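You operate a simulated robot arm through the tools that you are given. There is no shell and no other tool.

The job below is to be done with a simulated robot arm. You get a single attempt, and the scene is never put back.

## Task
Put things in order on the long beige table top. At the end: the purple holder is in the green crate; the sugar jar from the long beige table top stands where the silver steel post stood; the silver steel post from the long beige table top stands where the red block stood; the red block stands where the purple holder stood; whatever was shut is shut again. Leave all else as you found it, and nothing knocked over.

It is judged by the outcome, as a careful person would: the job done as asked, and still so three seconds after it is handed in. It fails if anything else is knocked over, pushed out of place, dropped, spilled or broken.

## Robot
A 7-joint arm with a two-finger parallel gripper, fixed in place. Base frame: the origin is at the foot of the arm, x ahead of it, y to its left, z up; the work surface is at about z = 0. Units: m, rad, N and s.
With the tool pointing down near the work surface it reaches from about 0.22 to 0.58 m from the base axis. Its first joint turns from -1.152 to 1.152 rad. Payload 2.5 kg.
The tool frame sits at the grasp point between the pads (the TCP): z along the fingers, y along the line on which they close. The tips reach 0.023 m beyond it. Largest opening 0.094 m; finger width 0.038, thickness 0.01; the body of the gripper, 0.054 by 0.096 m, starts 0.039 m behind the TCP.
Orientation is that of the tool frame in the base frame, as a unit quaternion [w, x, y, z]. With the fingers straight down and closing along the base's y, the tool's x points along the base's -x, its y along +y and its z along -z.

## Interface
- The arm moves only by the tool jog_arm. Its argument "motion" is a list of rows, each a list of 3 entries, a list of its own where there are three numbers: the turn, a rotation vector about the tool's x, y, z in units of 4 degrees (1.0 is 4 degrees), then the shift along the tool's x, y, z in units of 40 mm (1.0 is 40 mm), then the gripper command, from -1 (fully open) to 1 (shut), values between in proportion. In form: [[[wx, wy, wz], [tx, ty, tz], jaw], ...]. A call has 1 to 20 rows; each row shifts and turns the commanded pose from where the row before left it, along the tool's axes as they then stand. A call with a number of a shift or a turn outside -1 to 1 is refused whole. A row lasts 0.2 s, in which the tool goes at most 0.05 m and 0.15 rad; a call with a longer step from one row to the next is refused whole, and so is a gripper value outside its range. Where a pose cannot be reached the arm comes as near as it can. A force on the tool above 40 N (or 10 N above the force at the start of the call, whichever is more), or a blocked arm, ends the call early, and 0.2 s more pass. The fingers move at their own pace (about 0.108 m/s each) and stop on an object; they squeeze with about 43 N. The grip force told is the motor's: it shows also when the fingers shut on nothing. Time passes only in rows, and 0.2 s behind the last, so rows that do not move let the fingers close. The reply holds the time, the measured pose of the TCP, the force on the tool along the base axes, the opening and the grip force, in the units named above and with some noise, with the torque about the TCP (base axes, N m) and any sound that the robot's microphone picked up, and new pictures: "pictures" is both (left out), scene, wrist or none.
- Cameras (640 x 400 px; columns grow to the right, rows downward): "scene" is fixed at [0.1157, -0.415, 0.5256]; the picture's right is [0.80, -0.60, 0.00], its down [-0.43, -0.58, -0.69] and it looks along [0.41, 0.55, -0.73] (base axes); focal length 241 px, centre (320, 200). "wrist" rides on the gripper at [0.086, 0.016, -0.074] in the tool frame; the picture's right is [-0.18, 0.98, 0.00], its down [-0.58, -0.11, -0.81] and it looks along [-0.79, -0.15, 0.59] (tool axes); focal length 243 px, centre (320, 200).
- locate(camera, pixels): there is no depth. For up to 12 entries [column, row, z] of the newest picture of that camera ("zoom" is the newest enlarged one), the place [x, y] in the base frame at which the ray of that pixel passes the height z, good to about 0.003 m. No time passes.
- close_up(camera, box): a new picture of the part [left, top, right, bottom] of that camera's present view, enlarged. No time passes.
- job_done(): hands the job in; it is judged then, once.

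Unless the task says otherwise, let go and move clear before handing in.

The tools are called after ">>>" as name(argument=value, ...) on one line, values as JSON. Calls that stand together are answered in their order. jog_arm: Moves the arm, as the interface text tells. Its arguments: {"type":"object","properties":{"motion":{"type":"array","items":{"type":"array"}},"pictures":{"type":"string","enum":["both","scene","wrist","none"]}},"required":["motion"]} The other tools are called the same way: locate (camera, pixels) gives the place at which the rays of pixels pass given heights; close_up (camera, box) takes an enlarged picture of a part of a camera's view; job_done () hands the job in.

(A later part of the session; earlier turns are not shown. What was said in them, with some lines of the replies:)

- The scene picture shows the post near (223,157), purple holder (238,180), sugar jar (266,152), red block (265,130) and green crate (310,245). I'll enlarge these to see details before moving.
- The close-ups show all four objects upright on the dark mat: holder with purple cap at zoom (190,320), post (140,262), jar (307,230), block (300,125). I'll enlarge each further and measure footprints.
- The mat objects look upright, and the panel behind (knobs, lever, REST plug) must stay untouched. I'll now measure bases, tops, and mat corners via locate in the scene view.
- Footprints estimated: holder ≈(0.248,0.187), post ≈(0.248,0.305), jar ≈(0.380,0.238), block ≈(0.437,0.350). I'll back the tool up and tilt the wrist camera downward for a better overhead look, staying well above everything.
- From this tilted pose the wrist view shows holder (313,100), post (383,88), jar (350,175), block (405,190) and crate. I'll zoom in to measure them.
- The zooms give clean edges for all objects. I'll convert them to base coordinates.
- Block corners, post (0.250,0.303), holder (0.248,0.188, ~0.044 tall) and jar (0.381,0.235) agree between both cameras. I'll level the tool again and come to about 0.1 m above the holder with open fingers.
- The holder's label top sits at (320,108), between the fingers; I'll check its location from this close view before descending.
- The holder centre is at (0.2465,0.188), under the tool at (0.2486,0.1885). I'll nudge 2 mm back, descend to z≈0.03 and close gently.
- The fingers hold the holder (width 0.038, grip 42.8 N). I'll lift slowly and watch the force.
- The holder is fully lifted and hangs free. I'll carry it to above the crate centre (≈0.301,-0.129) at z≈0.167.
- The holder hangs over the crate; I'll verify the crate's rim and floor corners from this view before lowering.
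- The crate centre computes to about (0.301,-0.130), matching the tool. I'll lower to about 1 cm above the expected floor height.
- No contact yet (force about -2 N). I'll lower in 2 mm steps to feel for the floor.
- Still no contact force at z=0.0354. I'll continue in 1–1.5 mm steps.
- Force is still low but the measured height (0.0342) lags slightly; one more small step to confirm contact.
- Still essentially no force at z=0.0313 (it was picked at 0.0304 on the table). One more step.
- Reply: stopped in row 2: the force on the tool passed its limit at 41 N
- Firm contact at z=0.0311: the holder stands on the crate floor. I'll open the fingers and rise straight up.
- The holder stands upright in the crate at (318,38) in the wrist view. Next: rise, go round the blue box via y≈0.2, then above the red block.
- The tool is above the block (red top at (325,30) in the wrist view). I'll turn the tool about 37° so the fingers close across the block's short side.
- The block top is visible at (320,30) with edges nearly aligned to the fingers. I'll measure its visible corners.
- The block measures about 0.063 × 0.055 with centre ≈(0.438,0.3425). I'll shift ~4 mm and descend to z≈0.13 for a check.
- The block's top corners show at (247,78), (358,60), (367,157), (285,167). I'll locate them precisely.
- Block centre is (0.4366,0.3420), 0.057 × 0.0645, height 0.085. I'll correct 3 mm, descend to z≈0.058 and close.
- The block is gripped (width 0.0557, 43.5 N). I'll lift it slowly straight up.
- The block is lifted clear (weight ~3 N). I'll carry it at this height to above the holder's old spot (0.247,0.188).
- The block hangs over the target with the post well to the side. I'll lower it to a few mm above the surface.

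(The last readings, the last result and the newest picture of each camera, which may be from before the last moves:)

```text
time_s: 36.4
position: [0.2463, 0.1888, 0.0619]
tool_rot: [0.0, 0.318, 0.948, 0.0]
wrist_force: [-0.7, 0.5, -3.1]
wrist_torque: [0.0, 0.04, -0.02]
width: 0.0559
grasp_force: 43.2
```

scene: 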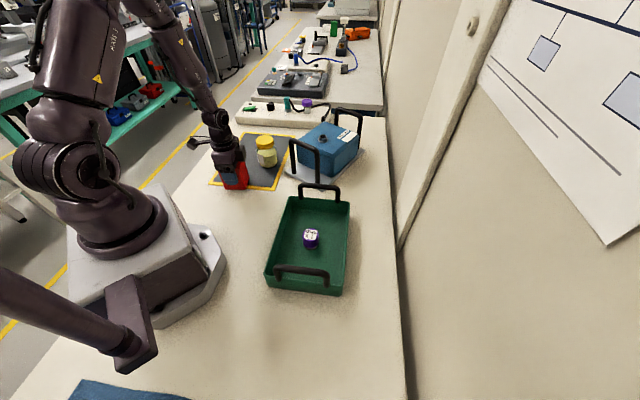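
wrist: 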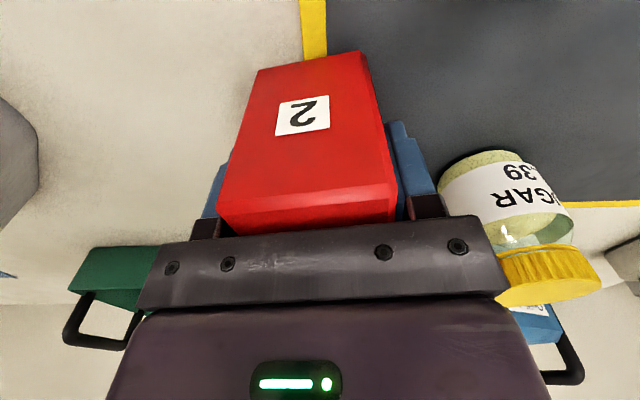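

The block is about 5 mm above the table, still free (force −3 N is its weight). I'll step down in ~1 mm increments.

>>> jog_arm(motion=[[[0, 0, 0], [0, 0, 0.04], 1], [[0, 0, 0], [0, 0, 0.03], 1], [[0, 0, 0], [0, 0, 0.03], 1], [[0, 0, 0], [0, 0, 0], 1]], pictures="none")

```text
time_s: 37.4
position: [0.2451, 0.1887, 0.0588]
tool_rot: [0.0, 0.318, 0.948, -0.001]
wrist_force: [0.1, -0.2, -2.9]
wrist_torque: [0.03, -0.01, 0.01]
width: 0.0559
grasp_force: 42.7
```

>>> jog_arm(motion=[[[0, 0, 0], [0, 0, 0.02], 1], [[0, 0, 0], [0, 0, 0], 1]], pictures="none")

>>> jog_arm(motion=[[[0, 0, 0], [0, 0, 0.02], 1], [[0, 0, 0], [0, 0, 0], 1]], pictures="none")

```text
time_s: 38.0
position: [0.2451, 0.188, 0.0587]
tool_rot: [0.001, 0.318, 0.948, 0.0]
wrist_force: [-0.4, -0.5, -2.9]
wrist_torque: [0.01, 0.0, -0.01]
width: 0.0557
grasp_force: 43.1
```

```text
time_s: 38.6
position: [0.2451, 0.1882, 0.0588]
tool_rot: [0.0, 0.318, 0.948, 0.0]
wrist_force: [-1.2, -0.1, -2.0]
wrist_torque: [0.0, -0.02, 0.01]
width: 0.056
grasp_force: 43.1
```

Readings hover (z≈0.0588, force −2 N), no firm contact yet. I'll continue with 0.8 mm steps.

>>> jog_arm(motion=[[[0, 0, 0], [0, 0, 0.02], 1], [[0, 0, 0], [0, 0, 0], 1]], pictures="none")

```text
time_s: 39.2
position: [0.2461, 0.1887, 0.058]
tool_rot: [0.001, 0.318, 0.948, -0.002]
wrist_force: [0.0, 0.1, -3.9]
wrist_torque: [-0.02, 0.01, 0.05]
width: 0.0556
grasp_force: 43.1
```

>>> jog_arm(motion=[[[0, 0, 0], [0, 0, 0.02], 1], [[0, 0, 0], [0, 0, 0], 1]], pictures="none")

```text
time_s: 39.8
position: [0.2462, 0.1887, 0.0574]
tool_rot: [0.0, 0.318, 0.948, 0.0]
wrist_force: [-2.2, -1.5, 11.6]
wrist_torque: [0.07, 0.0, 0.01]
width: 0.0558
grasp_force: 43.7
```

Contact now (+11.6 N at z=0.0574). I'll release and rise straight up.

>>> jog_arm(motion=[[[0, 0, 0], [0, 0, 0], -0.8], [[0, 0, 0], [0, 0, 0], -0.8], [[0, 0, 0], [0, 0, 0], -0.8], [[0, 0, 0], [0, 0, -0.2], -0.8], [[0, 0, 0], [0, 0, -0.5], -0.8], [[0, 0, 0], [0, 0, -0.7], -0.8], [[0, 0, 0], [0, 0, -0.7], -1], [[0, 0, 0], [0, 0, -0.7], -1], [[0, 0, 0], [0, 0, -0.7], -1], [[0, 0, 0], [0, 0, 0], -1]], pictures="both")

```text
time_s: 42.0
position: [0.245, 0.1881, 0.1965]
tool_rot: [0.0, 0.318, 0.948, -0.002]
wrist_force: [0.4, -0.7, -0.4]
wrist_torque: [0.01, -0.01, -0.01]
width: 0.0942
grasp_force: 0.1
```

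scene: 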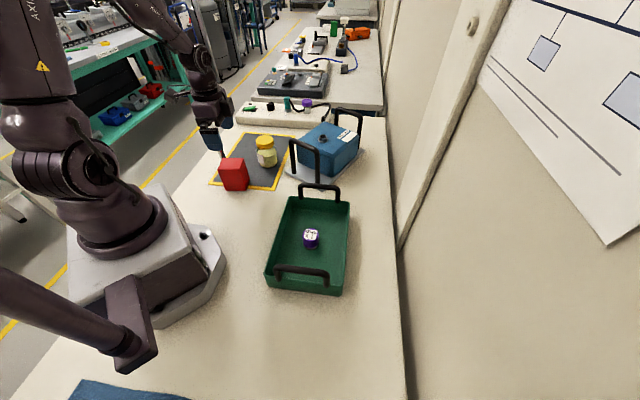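
wrist: 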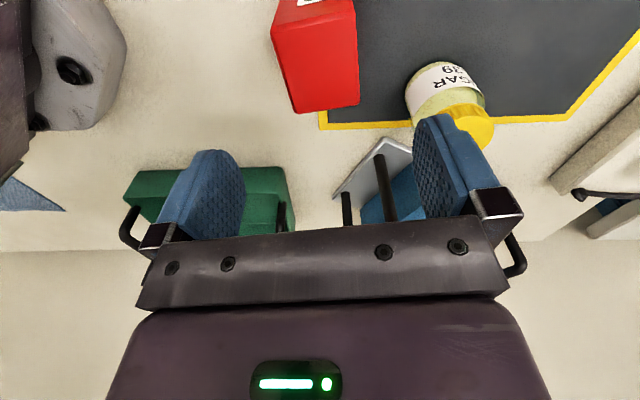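

The red block stands at the holder's old spot and everything else is undisturbed. I'll turn the tool back to yaw 0 and move over the post with the fingers partly closed.

>>> jog_arm(motion=[[[0, 0, -1], [0, 0, 0], -1], [[0, 0, -1], [0, 0, 0], -1], [[0, 0, -1], [0, 0, 0], -1], [[0, 0, -1], [0, 0, 0], -1], [[0, 0, -1], [0, 0, 0], -1], [[0, 0, -1], [0, 0, 0], -1], [[0, 0, -1], [0, 0, 0], -1], [[0, 0, -1], [0, 0, 0], -1], [[0, 0, -1], [0, 0, 0], -1], [[0, 0, -0.25], [0, 0, 0], -0.1], [[0, 0, 0], [-0.02, 0.5, 0], -0.1], [[0, 0, 0], [-0.02, 0.6, 0], -0.1], [[0, 0, 0], [-0.02, 0.6, 0], -0.1], [[0, 0, 0], [-0.02, 0.6, 0], -0.1], [[0, 0, 0], [-0.02, 0.56, 0], -0.1], [[0, 0, 0], [0, 0, 0], -0.1]], pictures="both")

```text
time_s: 45.4
position: [0.249, 0.3019, 0.1981]
tool_rot: [0.0, 0.001, 1.0, 0.001]
wrist_force: [0.4, -0.9, 0.1]
wrist_torque: [0.01, 0.03, 0.01]
width: 0.0515
grasp_force: 0.0
```

scene: 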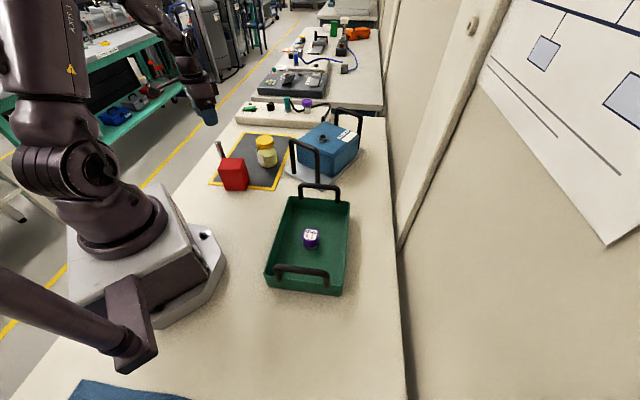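
wrist: 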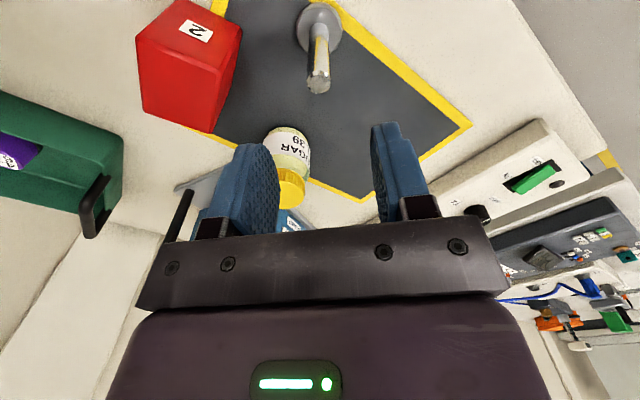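

The post is at (318,30)–(318,85) in the wrist view, right between the fingers. I'll measure its base and top from here.

>>> close_up(camera="wrist", box=[260, 0, 380, 110])

>>> locate(camera="wrist", pixels=[[319, 85, 0.1], [319, 85, 0.096], [319, 28, 0.005], [295, 27, 0.005], [344, 27, 0.005], [290, 170, 0.09]])

```text
3.64 times, centred on (320, 55) of wrist
```

zoom: 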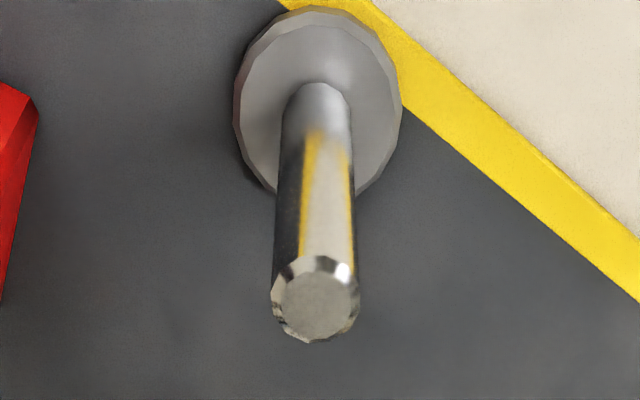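

```text
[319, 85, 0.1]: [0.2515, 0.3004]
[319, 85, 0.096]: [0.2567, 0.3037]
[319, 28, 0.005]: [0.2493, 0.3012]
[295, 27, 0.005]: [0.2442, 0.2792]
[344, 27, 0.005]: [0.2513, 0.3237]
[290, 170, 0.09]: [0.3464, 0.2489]
```

The post centre is (0.250,0.302), directly under the tool. I'll descend to z≈0.066 with ~5 cm opening and close on the shaft.

>>> jog_arm(motion=[[[0, 0, 0], [-0.02, 0, 0.4], -0.1], [[0, 0, 0], [0, 0, 0.6], -0.1], [[0, 0, 0], [0, 0, 0.6], -0.1], [[0, 0, 0], [0, 0, 0.6], -0.1], [[0, 0, 0], [0, 0, 0.6], -0.1], [[0, 0, 0], [0, 0, 0.4], -0.1], [[0, 0, 0], [0, 0, 0.1], -0.1], [[0, 0, 0], [0, 0, 0], -0.1], [[0, 0, 0], [0, 0, 0], 0.3], [[0, 0, 0], [0, 0, 0], 0.5], [[0, 0, 0], [0, 0, 0], 1], [[0, 0, 0], [0, 0, 0], 1], [[0, 0, 0], [0, 0, 0], 1]], pictures="both")

```text
time_s: 48.2
position: [0.2512, 0.3021, 0.0646]
tool_rot: [0.0, 0.001, 1.0, 0.0]
wrist_force: [1.7, -2.5, 14.0]
wrist_torque: [-0.12, -0.02, 0.06]
width: 0.0175
grasp_force: 43.6
```

scene: 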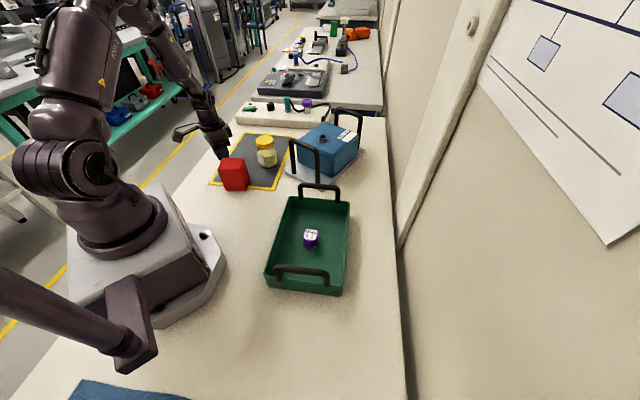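
wrist: 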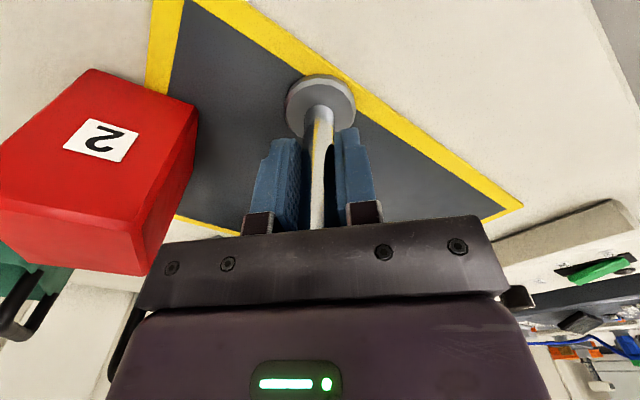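

Width 0.0175 with 43.6 N grip; a 14 N upward force suggests the post's top is just touching the palm. I'll lift slowly and check.

>>> jog_arm(motion=[[[0, 0, 0], [0, 0, -0.05], 1], [[0, 0, 0], [0, 0, -0.1], 1], [[0, 0, 0], [0, 0, -0.2], 1], [[0, 0, 0], [0, 0, -0.3], 1], [[0, 0, 0], [0, 0, 0], 1]], pictures="both")

```text
time_s: 49.4
position: [0.2514, 0.302, 0.0915]
tool_rot: [-0.002, 0.0, 1.0, 0.0]
wrist_force: [-0.1, 0.2, -1.3]
wrist_torque: [0.0, -0.01, -0.03]
width: 0.0176
grasp_force: 42.9
```

scene: 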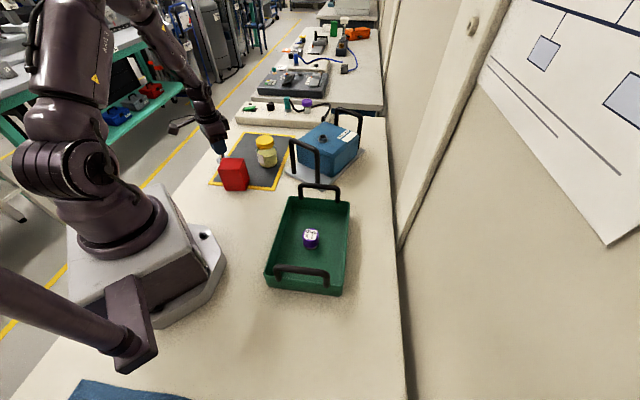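
wrist: 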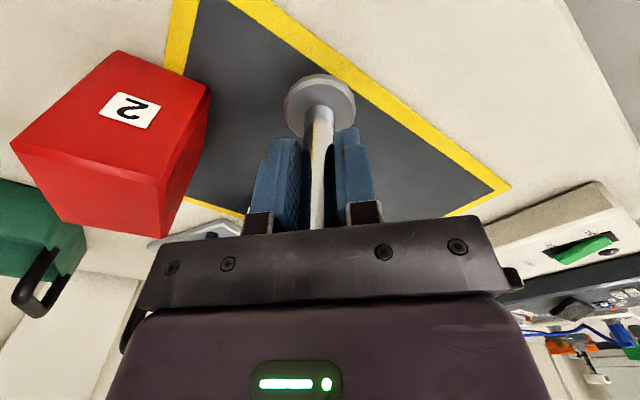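

The post is lifted cleanly. I'll raise it to z≈0.21 and carry it to above the block's old spot (0.4366,0.342).

>>> jog_arm(motion=[[[0, 0, 0], [0, 0, -0.5], 1], [[0, 0, 0], [0, 0, -0.7], 1], [[0, 0, 0], [0, 0, -0.7], 1], [[0, 0, 0], [0, 0, -0.7], 1], [[0, 0, 0], [0, 0, -0.4], 1], [[0, 0, 0], [-0.4, 0.09, 0], 1], [[0, 0, 0], [-0.65, 0.14, 0], 1], [[0, 0, 0], [-0.65, 0.14, 0], 1], [[0, 0, 0], [-0.65, 0.14, 0], 1], [[0, 0, 0], [-0.65, 0.14, 0], 1], [[0, 0, 0], [-0.65, 0.14, 0], 1], [[0, 0, 0], [-0.6, 0.13, 0], 1], [[0, 0, 0], [-0.4, 0.08, 0], 1], [[0, 0, 0], [0, 0, 0], 1], [[0, 0, 0], [0, 0, 0], 1]], pictures="both")

```text
time_s: 52.6
position: [0.4376, 0.3402, 0.2101]
tool_rot: [-0.001, 0.001, 1.0, 0.0]
wrist_force: [-0.3, 0.0, -1.0]
wrist_torque: [-0.04, -0.02, -0.04]
width: 0.0173
grasp_force: 43.0
```

scene: 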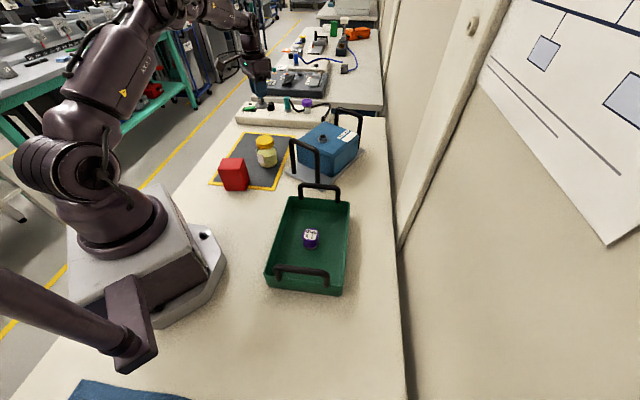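
wrist: 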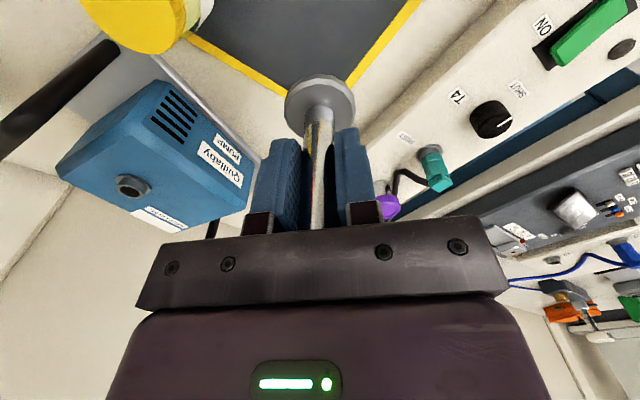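

The post hangs over the target. I'll lower it to a few mm above the mat.

>>> jog_arm(motion=[[[0, 0, 0], [0, 0.04, 0.4], 1], [[0, 0, 0], [0, 0, 0.6], 1], [[0, 0, 0], [0, 0, 0.6], 1], [[0, 0, 0], [0, 0, 0.6], 1], [[0, 0, 0], [0, 0, 0.6], 1], [[0, 0, 0], [0, 0, 0.4], 1], [[0, 0, 0], [0, 0, 0.3], 1], [[0, 0, 0], [0, 0, 0], 1], [[0, 0, 0], [0, 0, 0], 1]], pictures="both")

```text
time_s: 54.6
position: [0.4372, 0.3435, 0.0701]
tool_rot: [0.0, 0.0, 1.0, -0.001]
wrist_force: [-0.6, 0.2, -1.5]
wrist_torque: [0.05, -0.03, 0.02]
width: 0.0173
grasp_force: 43.2
```

scene: 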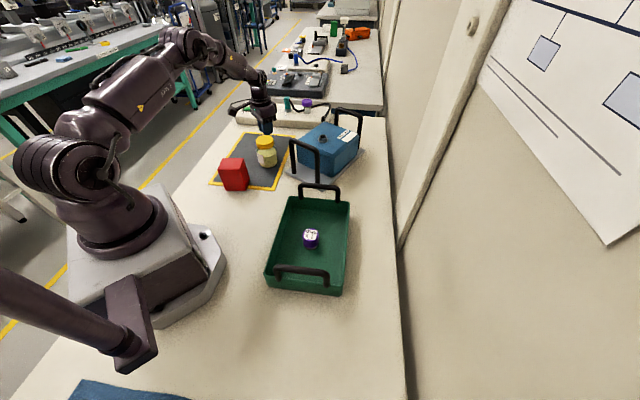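
wrist: 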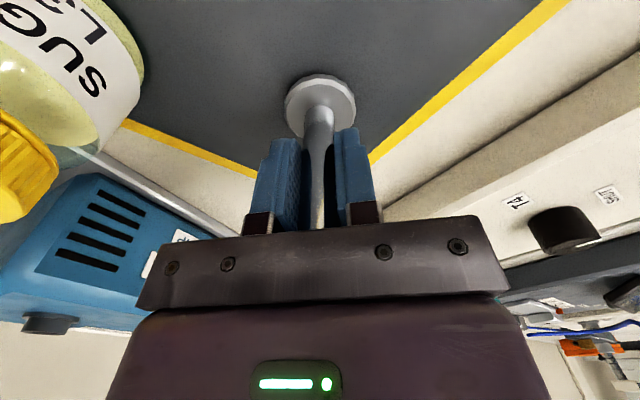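

The post is a few mm above the mat, force ~−1.5 N. I'll step down gently.

>>> jog_arm(motion=[[[0, 0, 0], [0, 0, 0.03], 1], [[0, 0, 0], [0, 0, 0.03], 1], [[0, 0, 0], [0, 0, 0.02], 1], [[0, 0, 0], [0, 0, 0], 1]], pictures="none")

```text
time_s: 55.6
position: [0.4376, 0.3448, 0.0677]
tool_rot: [0.0, 0.001, 1.0, 0.0]
wrist_force: [0.8, 0.2, -2.2]
wrist_torque: [0.01, 0.02, -0.01]
width: 0.0175
grasp_force: 42.9
```

y reads 0.3448, slightly past 0.342; I'll correct ~1.6 mm and continue down.

>>> jog_arm(motion=[[[0, 0, 0], [0, -0.04, 0], 1], [[0, 0, 0], [0, 0, 0.02], 1], [[0, 0, 0], [0, 0, 0], 1]], pictures="none")

>>> jog_arm(motion=[[[0, 0, 0], [0, 0, 0.02], 1], [[0, 0, 0], [0, 0, 0], 1]], pictures="none")

```text
time_s: 56.4
position: [0.4372, 0.3424, 0.065]
tool_rot: [0.0, 0.001, 1.0, -0.001]
wrist_force: [0.1, -0.5, -1.0]
wrist_torque: [0.0, 0.0, 0.02]
width: 0.0176
grasp_force: 42.6
```

```text
time_s: 57.0
position: [0.4357, 0.3422, 0.0653]
tool_rot: [-0.001, 0.001, 1.0, 0.0]
wrist_force: [-0.3, -0.2, -2.0]
wrist_torque: [0.0, 0.03, -0.06]
width: 0.0176
grasp_force: 43.0
```

No contact yet at z≈0.065; one more 0.8 mm step.

>>> jog_arm(motion=[[[0, 0, 0], [0, 0, 0.02], 1], [[0, 0, 0], [0, 0, 0], 1]], pictures="none")

```text
time_s: 57.6
position: [0.437, 0.3412, 0.0656]
tool_rot: [0.0, 0.001, 1.0, 0.001]
wrist_force: [-2.2, -1.8, 3.3]
wrist_torque: [-0.01, 0.06, 0.01]
width: 0.0176
grasp_force: 43.2
```

Light contact (+3.3 N): the post is standing on the mat. I'll open to ~5 cm and rise straight up.

>>> jog_arm(motion=[[[0, 0, 0], [0, 0, 0], 0.4], [[0, 0, 0], [0, 0, 0], 0.1], [[0, 0, 0], [0, 0, 0], -0.1], [[0, 0, 0], [0, 0, 0], -0.1], [[0, 0, 0], [0, 0, -0.2], -0.1], [[0, 0, 0], [0, 0, -0.4], -0.1], [[0, 0, 0], [0, 0, -0.6], -0.1], [[0, 0, 0], [0, 0, -0.7], -0.1], [[0, 0, 0], [0, 0, -0.7], -0.1], [[0, 0, 0], [0, 0, -0.7], -0.1], [[0, 0, 0], [0, 0, -0.4], -0.1], [[0, 0, 0], [0, 0, 0], -0.1]], pictures="both")

```text
time_s: 60.2
position: [0.4371, 0.3426, 0.2141]
tool_rot: [-0.001, 0.001, 1.0, 0.0]
wrist_force: [0.7, 0.1, 0.3]
wrist_torque: [-0.02, 0.04, 0.03]
width: 0.0516
grasp_force: 0.1
```

scene: 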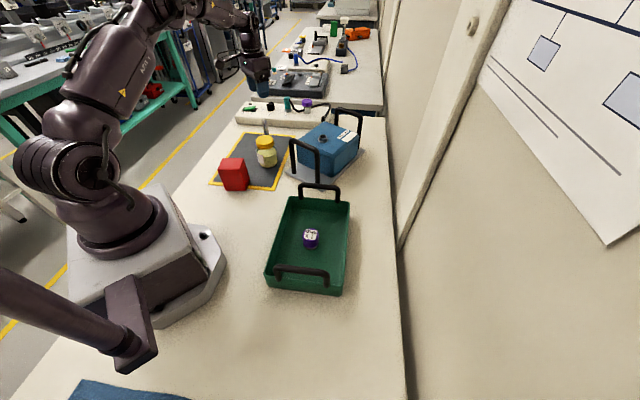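
wrist: 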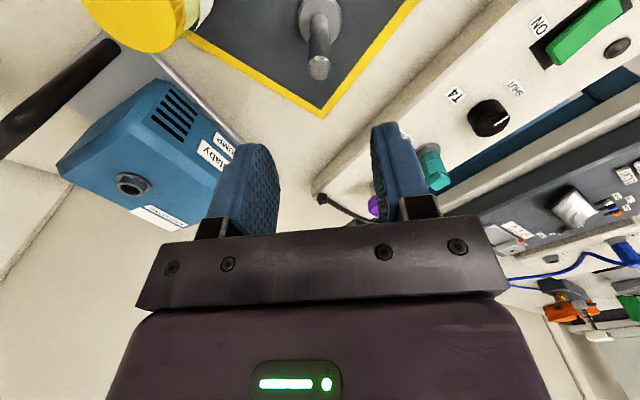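

The post stands upright at the block's old place (319,35 in wrist view). Next I'll move over the jar (≈0.381,0.235), turn the tool by about +45° for clearance, and open the fingers.

>>> jog_arm(motion=[[[0, 0, 0], [0.28, -0.54, 0], -0.1], [[0, 0, 0], [0.28, -0.54, 0], -0.1], [[0, 0, 0], [0.28, -0.54, 0], -0.1], [[0, 0, 0], [0.28, -0.54, 0], -0.1], [[0, 0, 0], [0.28, -0.54, 0], -0.5], [[0, 0, -1], [0, 0, 0], -1], [[0, 0, -1], [0, 0, 0], -1], [[0, 0, -1], [0, 0, 0], -1], [[0, 0, -1], [0, 0, 0], -1], [[0, 0, -1], [0, 0, 0], -1], [[0, 0, -1], [0, 0, 0], -1], [[0, 0, -1], [0, 0, 0], -1], [[0, 0, -1], [0, 0, 0], -1], [[0, 0, -1], [0, 0, 0], -1], [[0, 0, -1], [0, 0, 0], -1], [[0, 0, -1], [0, 0, 0], -1], [[0, 0, -0.25], [0, 0, 0], -1], [[0, 0, 0], [0, 0, 0], -1]], pictures="both")

```text
time_s: 64.0
position: [0.3809, 0.2343, 0.212]
tool_rot: [0.0, -0.383, 0.924, -0.001]
wrist_force: [0.7, 0.3, -0.8]
wrist_torque: [-0.03, 0.03, 0.0]
width: 0.0942
grasp_force: 0.0
```

scene: 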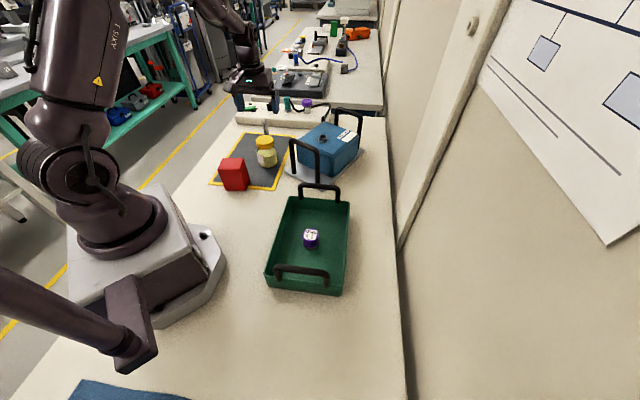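
wrist: 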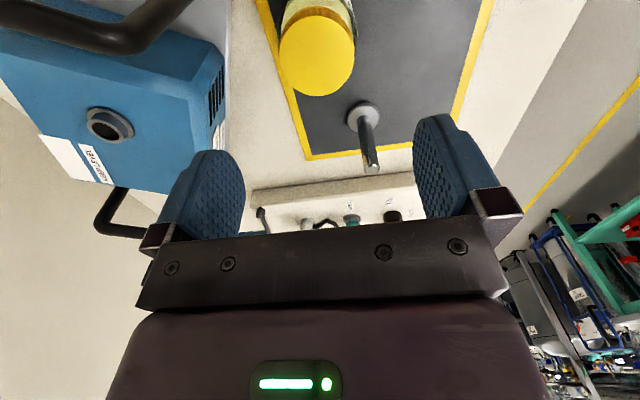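

The jar's yellow lid is at (317,57) in the wrist view between the fingers. I'll measure it and the blue box's near handle.

>>> close_up(camera="wrist", box=[240, 0, 400, 110])

>>> locate(camera="wrist", pixels=[[317, 57, 0.09], [280, 57, 0.09], [355, 57, 0.09], [317, 96, 0.09], [130, 30, 0.12], [185, 3, 0.12], [317, 57, 0.095], [362, 115, 0.005], [372, 165, 0.1]])

>>> locate(camera="scene", pixels=[[293.75, 172.5, 0.01], [317.5, 182.5, 0.01], [291, 140, 0.1], [291, 140, 0.12], [317.5, 148.75, 0.1], [317.5, 148.75, 0.12]])

```text
3.64 times, centred on (320, 55) of wrist
```

zoom: 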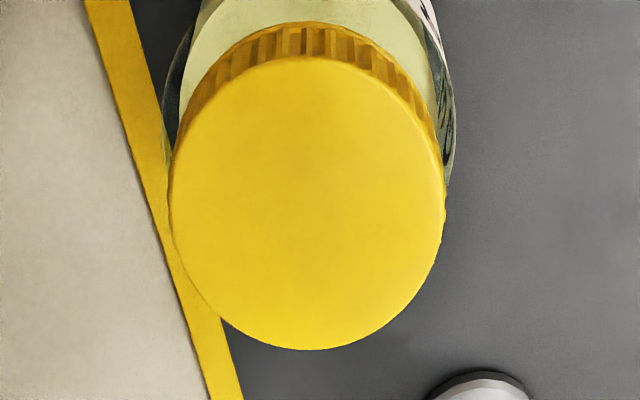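

```text
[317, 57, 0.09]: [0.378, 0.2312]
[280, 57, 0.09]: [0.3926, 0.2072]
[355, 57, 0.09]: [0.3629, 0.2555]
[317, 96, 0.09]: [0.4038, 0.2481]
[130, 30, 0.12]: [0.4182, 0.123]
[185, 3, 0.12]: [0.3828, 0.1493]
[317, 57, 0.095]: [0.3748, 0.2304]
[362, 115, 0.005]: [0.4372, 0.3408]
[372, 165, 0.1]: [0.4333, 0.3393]
```

```text
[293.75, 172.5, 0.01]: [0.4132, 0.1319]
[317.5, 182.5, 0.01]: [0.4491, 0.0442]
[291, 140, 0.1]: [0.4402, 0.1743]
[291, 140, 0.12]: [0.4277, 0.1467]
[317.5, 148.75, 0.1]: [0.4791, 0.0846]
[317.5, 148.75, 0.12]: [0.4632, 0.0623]
```

The jar centre is ≈(0.379,0.233), lid Ø≈0.057; the blue box handle is ≥5 cm away. I'll nudge 2 mm and descend to z≈0.135 for a last check.

>>> jog_arm(motion=[[[0, 0, 0], [0.05, 0, 0.3], -1], [[0, 0, 0], [0, 0, 0.6], -1], [[0, 0, 0], [0, 0, 0.6], -1], [[0, 0, 0], [0, 0, 0.4], -1], [[0, 0, 0], [0, 0, 0], -1]], pictures="both")

```text
time_s: 65.2
position: [0.381, 0.2333, 0.1342]
tool_rot: [0.0, -0.381, 0.924, 0.0]
wrist_force: [0.3, 0.8, -0.5]
wrist_torque: [0.01, 0.01, 0.03]
width: 0.094
grasp_force: 0.0
```

scene: 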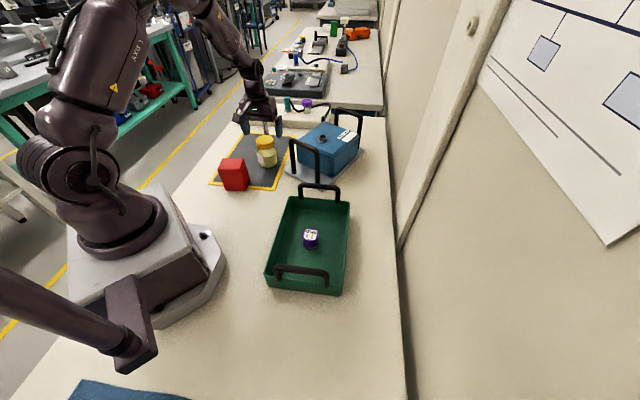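
wrist: 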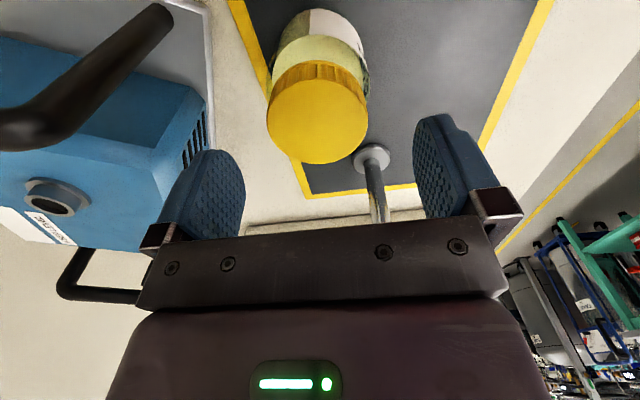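

The lid appears at (317,120), centred between the fingers. I'll verify its location in this closer view.

>>> close_up(camera="wrist", box=[240, 0, 400, 180])

>>> locate(camera="wrist", pixels=[[317, 119, 0.092], [266.5, 117, 0.092], [368, 117, 0.092], [317, 164, 0.092], [317, 78, 0.092]])

```text
2.22 times, centred on (320, 90) of wrist
```

zoom: 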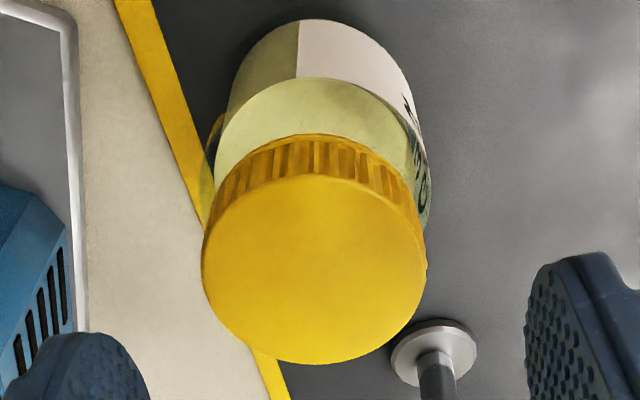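

```text
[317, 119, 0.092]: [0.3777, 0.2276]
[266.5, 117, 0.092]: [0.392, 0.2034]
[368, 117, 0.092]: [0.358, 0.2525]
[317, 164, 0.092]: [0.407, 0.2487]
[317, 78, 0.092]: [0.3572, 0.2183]
```

Jar centre ≈(0.379,0.230); I'll shift another ~2.5 mm along the tool's x, descend to z≈0.061 and close on the glass body below the lid.

>>> jog_arm(motion=[[[0, 0, 0], [0.06, 0, 0.3], -1], [[0, 0, 0], [0, 0, 0.5], -1], [[0, 0, 0], [0, 0, 0.5], -1], [[0, 0, 0], [0, 0, 0.4], -1], [[0, 0, 0], [0, 0, 0.13], -1], [[0, 0, 0], [0, 0, 0], -1], [[0, 0, 0], [0, 0, 0], -1]], pictures="both")

```text
time_s: 66.8
position: [0.3774, 0.2314, 0.0649]
tool_rot: [0.0, -0.382, 0.924, 0.0]
wrist_force: [0.0, -0.5, 0.0]
wrist_torque: [0.01, -0.04, -0.01]
width: 0.094
grasp_force: 0.0
```

scene: 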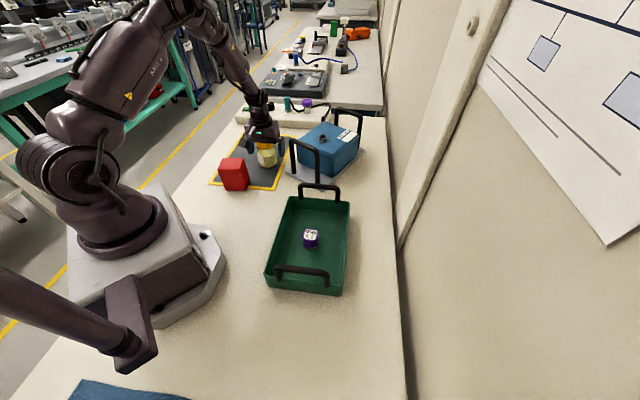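
wrist: 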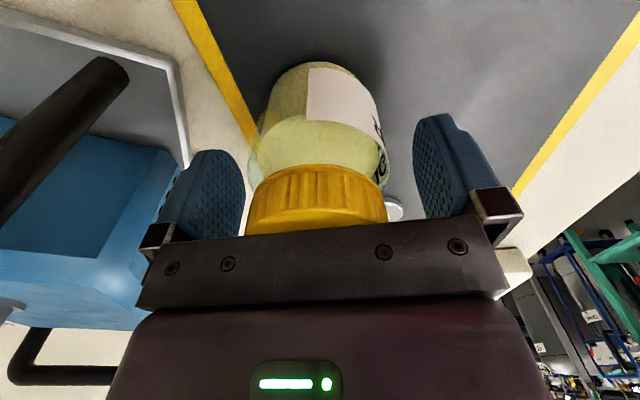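

The fingers flank the jar with no contact; the reading says z≈0.065. I'll look closer at the clearance to the lid before closing.

>>> close_up(camera="scene", box=[220, 90, 340, 190])

>>> close_up(camera="wrist", box=[200, 40, 440, 240])

>>> jog_arm(motion=[[[0, 0, 0], [0, 0, 0], -1]], pictures="none")

```text
4.00 times, centred on (280, 140) of scene
```

zoom: 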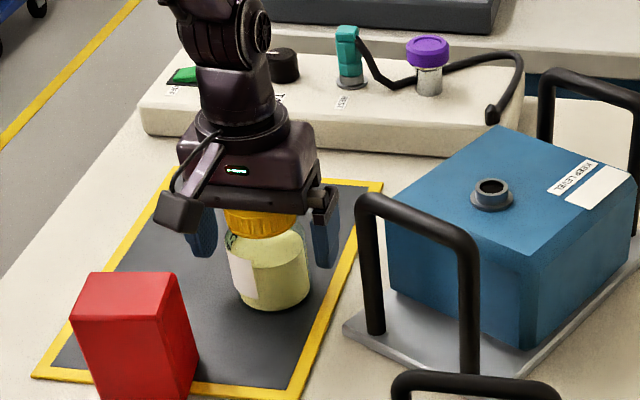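

```text
2.00 times, centred on (320, 140) of wrist
```

zoom: 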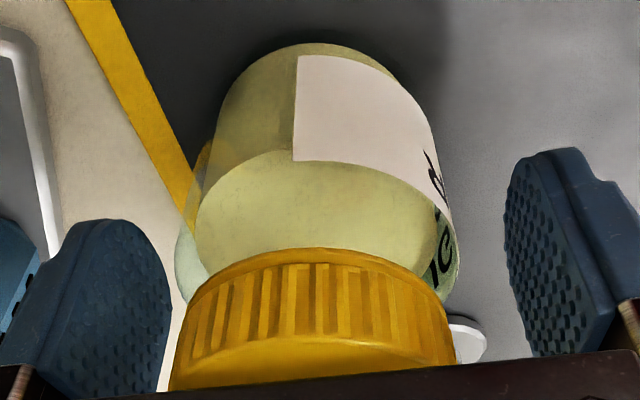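

```text
time_s: 67.2
position: [0.3787, 0.2303, 0.0645]
tool_rot: [0.0, -0.382, 0.924, 0.0]
wrist_force: [0.0, 0.9, 0.0]
wrist_torque: [0.0, -0.03, -0.02]
width: 0.094
grasp_force: 0.1
```

The gripper is clear of the lid with fingers either side. I'll lower 2 mm more for a better hold on the body and recheck.

>>> jog_arm(motion=[[[0, 0, 0], [0, 0, 0.05], -1], [[0, 0, 0], [0, 0, 0], -1]], pictures="none")

```text
time_s: 67.8
position: [0.3778, 0.2312, 0.0621]
tool_rot: [-0.001, -0.382, 0.924, 0.0]
wrist_force: [-0.4, 0.7, -0.1]
wrist_torque: [-0.01, -0.01, 0.01]
width: 0.094
grasp_force: 0.1
```

z=0.062 with no contact. Now I'll close on the jar body.

>>> jog_arm(motion=[[[0, 0, 0], [0, 0, 0], -0.7], [[0, 0, 0], [0, 0, 0], -0.5], [[0, 0, 0], [0, 0, 0], -0.4], [[0, 0, 0], [0, 0, 0], 1], [[0, 0, 0], [0, 0, 0], 1], [[0, 0, 0], [0, 0, 0], 1]], pictures="both")

```text
time_s: 69.2
position: [0.378, 0.2311, 0.0633]
tool_rot: [-0.001, -0.382, 0.924, -0.001]
wrist_force: [0.9, -2.1, 2.0]
wrist_torque: [-0.11, -0.08, 0.0]
width: 0.0653
grasp_force: 43.2
```

scene: 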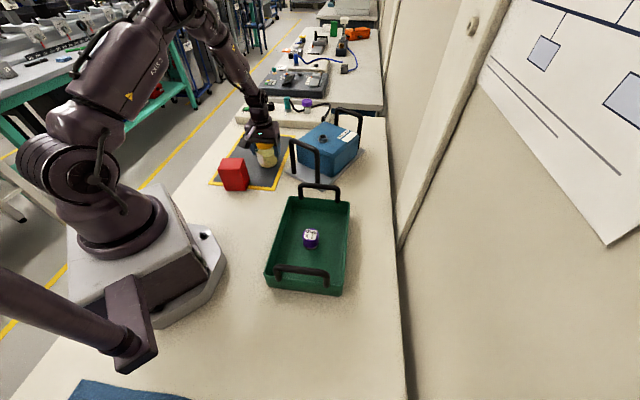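
wrist: 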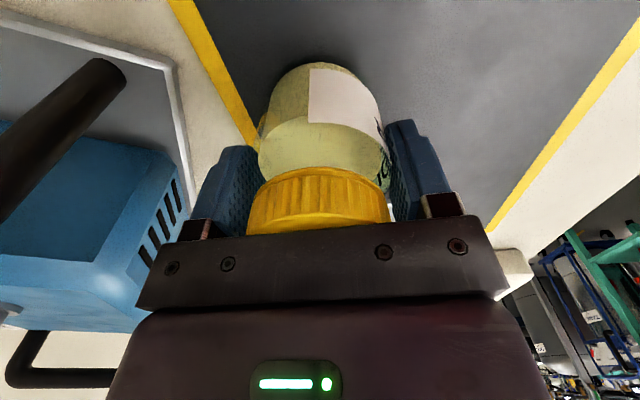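

The jar body is held (width 0.0653, 43 N). I'll lift it slowly, keeping it level.

>>> jog_arm(motion=[[[0, 0, 0], [0, 0, -0.05], 1], [[0, 0, 0], [0, 0, -0.1], 1], [[0, 0, 0], [0, 0, -0.2], 1], [[0, 0, 0], [0, 0, -0.3], 1], [[0, 0, 0], [0, 0, 0], 1]], pictures="both")

```text
time_s: 70.4
position: [0.3775, 0.2328, 0.087]
tool_rot: [-0.001, -0.383, 0.924, -0.001]
wrist_force: [0.0, 0.0, -3.9]
wrist_torque: [-0.01, 0.0, -0.03]
width: 0.0652
grasp_force: 42.5
```

scene: 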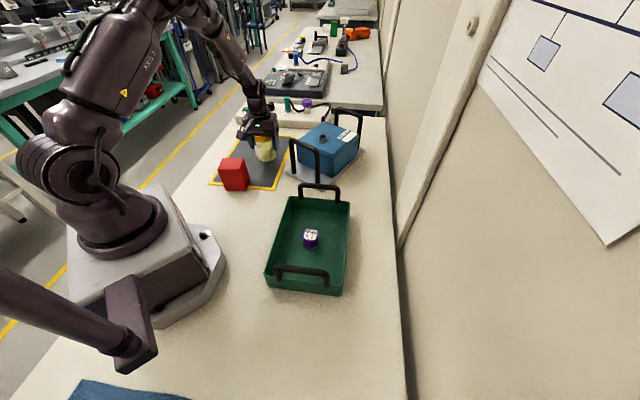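
wrist: 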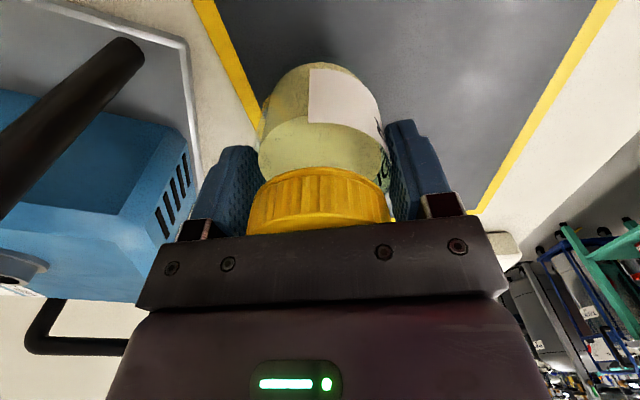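

The jar is up and steady (~4 N). I'll raise it to z≈0.19 and carry it smoothly to the post's old spot (0.250,0.302).

>>> jog_arm(motion=[[[0, 0, 0], [0, 0, -0.4], 1], [[0, 0, 0], [0, 0, -0.6], 1], [[0, 0, 0], [0, 0, -0.6], 1], [[0, 0, 0], [0, 0, -0.6], 1], [[0, 0, 0], [0, 0, -0.4], 1], [[0, 0, 0], [0.08, 0.25, 0], 1], [[0, 0, 0], [0.14, 0.5, 0], 1], [[0, 0, 0], [0.15, 0.53, 0], 1], [[0, 0, 0], [0.15, 0.53, 0], 1], [[0, 0, 0], [0.15, 0.53, 0], 1], [[0, 0, 0], [0.15, 0.53, 0], 1], [[0, 0, 0], [0.12, 0.4, 0], 1], [[0, 0, 0], [0.07, 0.25, 0], 1], [[0, 0, 0], [0, 0, 0], 1], [[0, 0, 0], [0, 0, 0], 1]], pictures="both")

```text
time_s: 73.6
position: [0.2484, 0.3039, 0.1931]
tool_rot: [0.0, -0.382, 0.924, 0.001]
wrist_force: [-0.6, 0.6, -2.5]
wrist_torque: [0.0, -0.01, -0.03]
width: 0.065
grasp_force: 42.9
```

scene: 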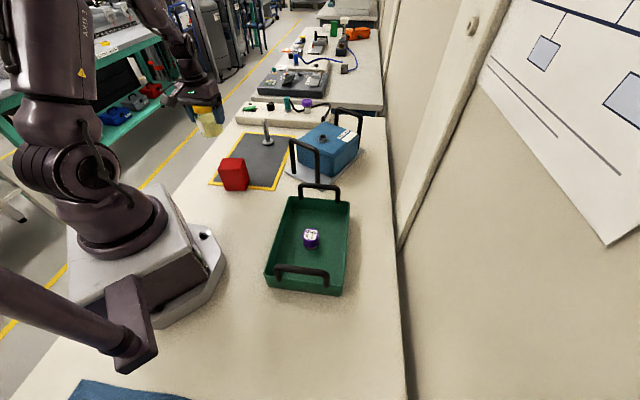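
wrist: 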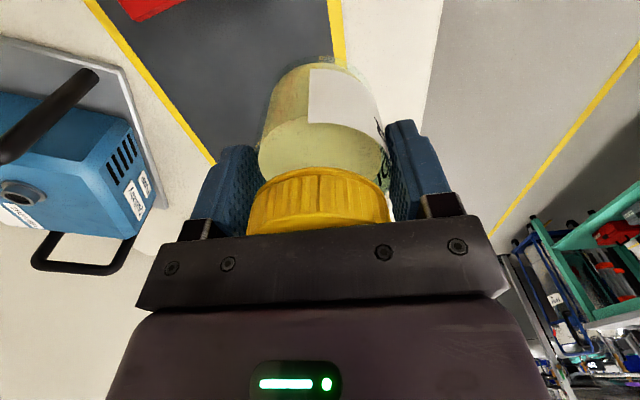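

The jar is above the post's old spot, red block clear. Before lowering, I'll check the distance to the table's edge and the block in the scene view.

>>> close_up(camera="scene", box=[180, 80, 300, 200])

>>> locate(camera="scene", pixels=[[202, 157.5, 0], [210, 147.5, 0], [195, 166, 0], [225.5, 166.8, 0], [266, 145, 0.005]])

```text
3.33 times, centred on (240, 140) of scene
```

zoom: 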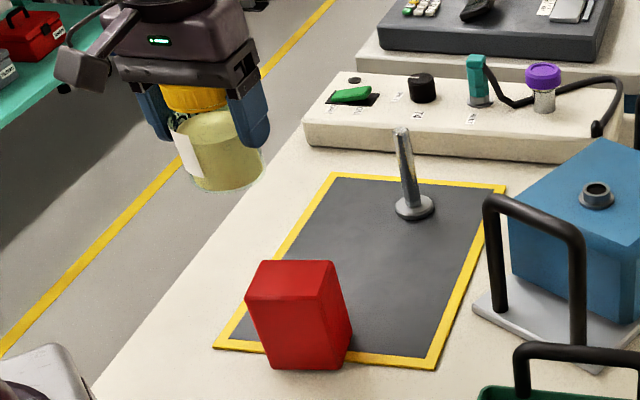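

```text
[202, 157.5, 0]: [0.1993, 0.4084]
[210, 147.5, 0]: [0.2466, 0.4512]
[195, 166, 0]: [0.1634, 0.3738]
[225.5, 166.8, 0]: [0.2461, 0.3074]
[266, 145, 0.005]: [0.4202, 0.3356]
```

The table edge is ~11 cm away and the block is clear. I'll lower the jar to a few mm above the mat.

>>> jog_arm(motion=[[[0, 0, 0], [0, -0.03, 0.3], 1], [[0, 0, 0], [0, 0, 0.5], 1], [[0, 0, 0], [0, 0, 0.6], 1], [[0, 0, 0], [0, 0, 0.6], 1], [[0, 0, 0], [0, 0, 0.5], 1], [[0, 0, 0], [0, 0, 0.35], 1], [[0, 0, 0], [0, 0, 0.2], 1], [[0, 0, 0], [0, 0, 0], 1], [[0, 0, 0], [0, 0, 0], 1]], pictures="both")

```text
time_s: 75.6
position: [0.2502, 0.3025, 0.0713]
tool_rot: [-0.001, -0.383, 0.924, 0.0]
wrist_force: [0.5, -0.7, -3.2]
wrist_torque: [-0.01, -0.02, -0.01]
width: 0.0653
grasp_force: 43.1
```

scene: 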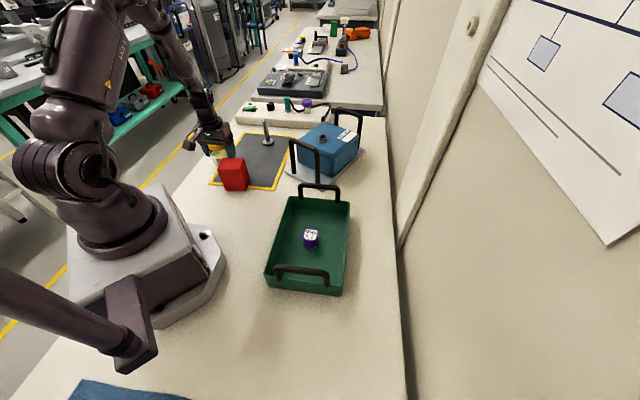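
wrist: 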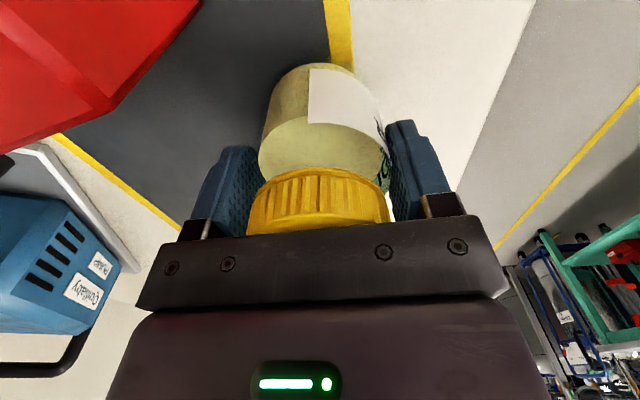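

Position (0.2502,0.3025) is right on target. I'll step down in small increments.

>>> jog_arm(motion=[[[0, 0, 0], [0, 0, 0.04], 1], [[0, 0, 0], [0, 0, 0.04], 1], [[0, 0, 0], [0, 0, 0.03], 1], [[0, 0, 0], [0, 0, 0], 1]], pictures="none")

>>> jog_arm(motion=[[[0, 0, 0], [0, 0, 0.03], 1], [[0, 0, 0], [0, 0, 0.02], 1], [[0, 0, 0], [0, 0, 0], 1]], pictures="none")

```text
time_s: 76.6
position: [0.2502, 0.3011, 0.0649]
tool_rot: [0.0, -0.383, 0.924, 0.0]
wrist_force: [-0.3, 0.4, -3.8]
wrist_torque: [0.02, -0.01, 0.0]
width: 0.065
grasp_force: 42.7
```

```text
time_s: 77.4
position: [0.2499, 0.3018, 0.0638]
tool_rot: [0.0, -0.383, 0.924, 0.0]
wrist_force: [0.4, -0.4, -2.4]
wrist_torque: [0.01, -0.01, 0.01]
width: 0.0654
grasp_force: 42.5
```

>>> jog_arm(motion=[[[0, 0, 0], [0, 0, 0.02], 1], [[0, 0, 0], [0, 0, 0], 1]], pictures="none")

```text
time_s: 78.0
position: [0.2506, 0.3023, 0.063]
tool_rot: [0.0, -0.381, 0.925, 0.0]
wrist_force: [0.0, -0.7, -2.0]
wrist_torque: [-0.04, -0.01, 0.03]
width: 0.0651
grasp_force: 42.8
```

Still hanging (−2 N) at z≈0.063; one more 0.8 mm step.

>>> jog_arm(motion=[[[0, 0, 0], [0, 0, 0.02], 1], [[0, 0, 0], [0, 0, 0], 1]], pictures="none")

```text
time_s: 78.6
position: [0.2503, 0.3017, 0.0623]
tool_rot: [0.0, -0.382, 0.924, 0.0]
wrist_force: [-6.0, -2.3, 14.6]
wrist_torque: [-0.38, -0.11, -0.14]
width: 0.0649
grasp_force: 42.9
```

Contact (+14.6 N): the jar is standing. I'll open the fingers and rise straight up.

>>> jog_arm(motion=[[[0, 0, 0], [0, 0, 0], -0.6], [[0, 0, 0], [0, 0, 0], -0.9], [[0, 0, 0], [0, 0, 0], -0.9], [[0, 0, 0], [0, 0, 0], -0.9], [[0, 0, 0], [0, 0, -0.15], -0.9], [[0, 0, 0], [0, 0, -0.3], -0.9], [[0, 0, 0], [0, 0, -0.5], -0.9], [[0, 0, 0], [0, 0, -0.7], -0.9], [[0, 0, 0], [0, 0, -0.7], -0.9], [[0, 0, 0], [0, 0, -0.7], -0.9], [[0, 0, 0], [0, 0, -0.7], -0.9], [[0, 0, 0], [0, 0, 0], -0.9]], pictures="both")

```text
time_s: 81.2
position: [0.25, 0.3027, 0.214]
tool_rot: [-0.001, -0.383, 0.924, -0.001]
wrist_force: [0.1, -0.2, -0.2]
wrist_torque: [0.0, 0.0, -0.03]
width: 0.0894
grasp_force: 0.1
```

scene: 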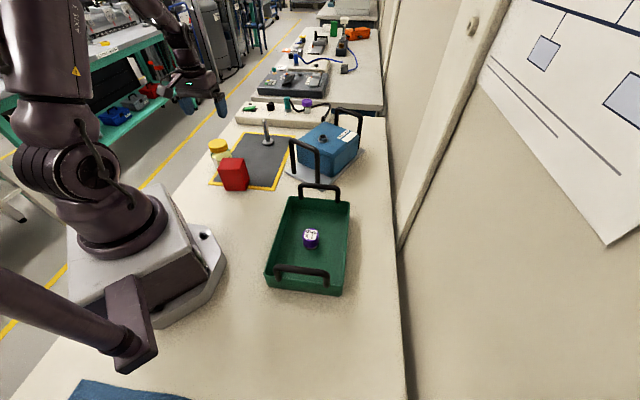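
wrist: 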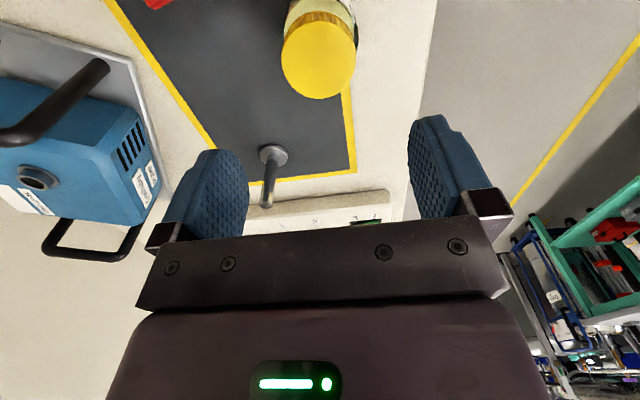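

The jar stands on its new spot. I'll enlarge the scene to verify everything is upright and nothing else moved.

>>> close_up(camera="scene", box=[190, 90, 350, 200])

>>> close_up(camera="scene", box=[240, 160, 400, 310])

>>> locate(camera="wrist", pixels=[[319, 56, 0.092], [272, 152, 0.005], [267, 203, 0.1]])

```text
3.64 times, centred on (270, 145) of scene
```

zoom: 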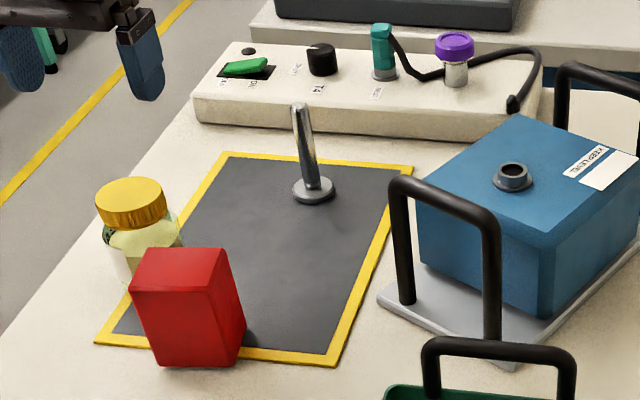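

```text
2.67 times, centred on (320, 235) of scene
```

zoom: 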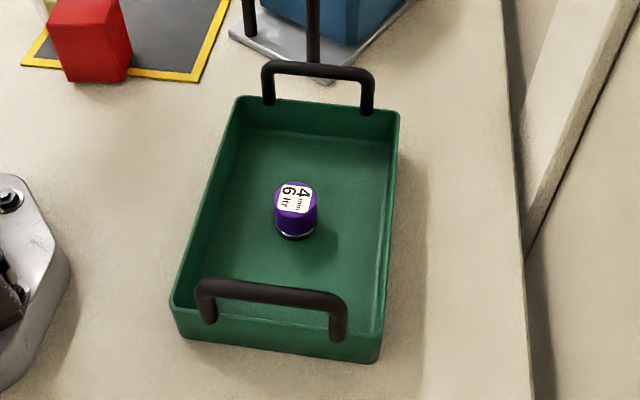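

```text
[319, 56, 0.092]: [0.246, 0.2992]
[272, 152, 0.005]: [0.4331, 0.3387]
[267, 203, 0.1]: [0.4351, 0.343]
```

All objects are upright: jar, block and post in their new places, holder in the crate, and the panel, blue box and crate unchanged. I'll raise the arm a bit further and take a final look.

>>> jog_arm(motion=[[[0, 0, 0], [0, 0, -0.5], -0.9], [[0, 0, 0], [0, 0, -0.7], -0.9], [[0, 0, 0], [0, 0, -0.6], -0.9], [[0, 0, 0], [0, 0, 0], -0.9], [[0, 0, 0], [0, 0, 0], -0.9], [[0, 0, 0], [0, 0, 0], -0.9]], pictures="both")

```text
time_s: 82.6
position: [0.2512, 0.3025, 0.2834]
tool_rot: [0.0, -0.382, 0.924, -0.001]
wrist_force: [-0.2, -0.5, -0.8]
wrist_torque: [0.03, -0.03, 0.03]
width: 0.0894
grasp_force: 0.2
```

scene: 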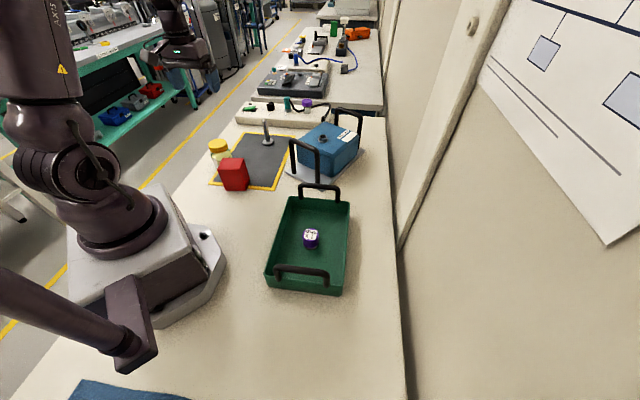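
wrist: 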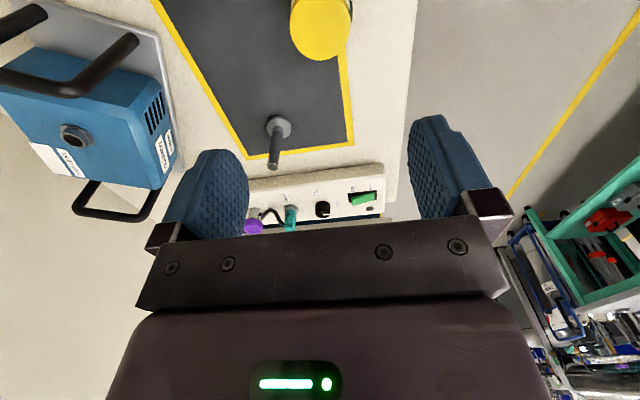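

The final pictures show the jar (219,150), block (234,174), post (267,135) and holder in the crate (311,237), all standing, with the gripper empty and clear. I'm handing the job in.

>>> job_done()

```text
The job is handed in.
```

The table is set as you asked, and I handed the job in. The last pictures show everything upright and the gripper empty and clear.

| Object | Now stands | Position (x, y in m) |
|---|---|---|
| Purple holder | in the middle of the green crate | about (0.300, -0.127) |
| Red block | where the purple holder stood | about (0.246, 0.188) |
| Silver steel post | where the red block stood | about (0.437, 0.342) |
| Sugar jar | where the steel post stood | about (0.250, 0.302) |

- **Shut things:** I opened nothing, so there was nothing to shut again. The jar was gripped by its body, and its lid stayed on.
- **Other objects:** The panel, the blue box and the crate look just as they did at the start.
- **Crate contact:** Setting the holder down pressed the crate floor briefly with about 41 N, which stopped the arm. The crate did not visibly move.
- **Post contact:** The gripper seemed to touch the top of the post with about 14 N while gripping it. It came up straight and stands upright.

I took the "4 min 6 ltr" item on the mat as the purple holder. There is another purple-capped part on the panel behind, and I left it alone.
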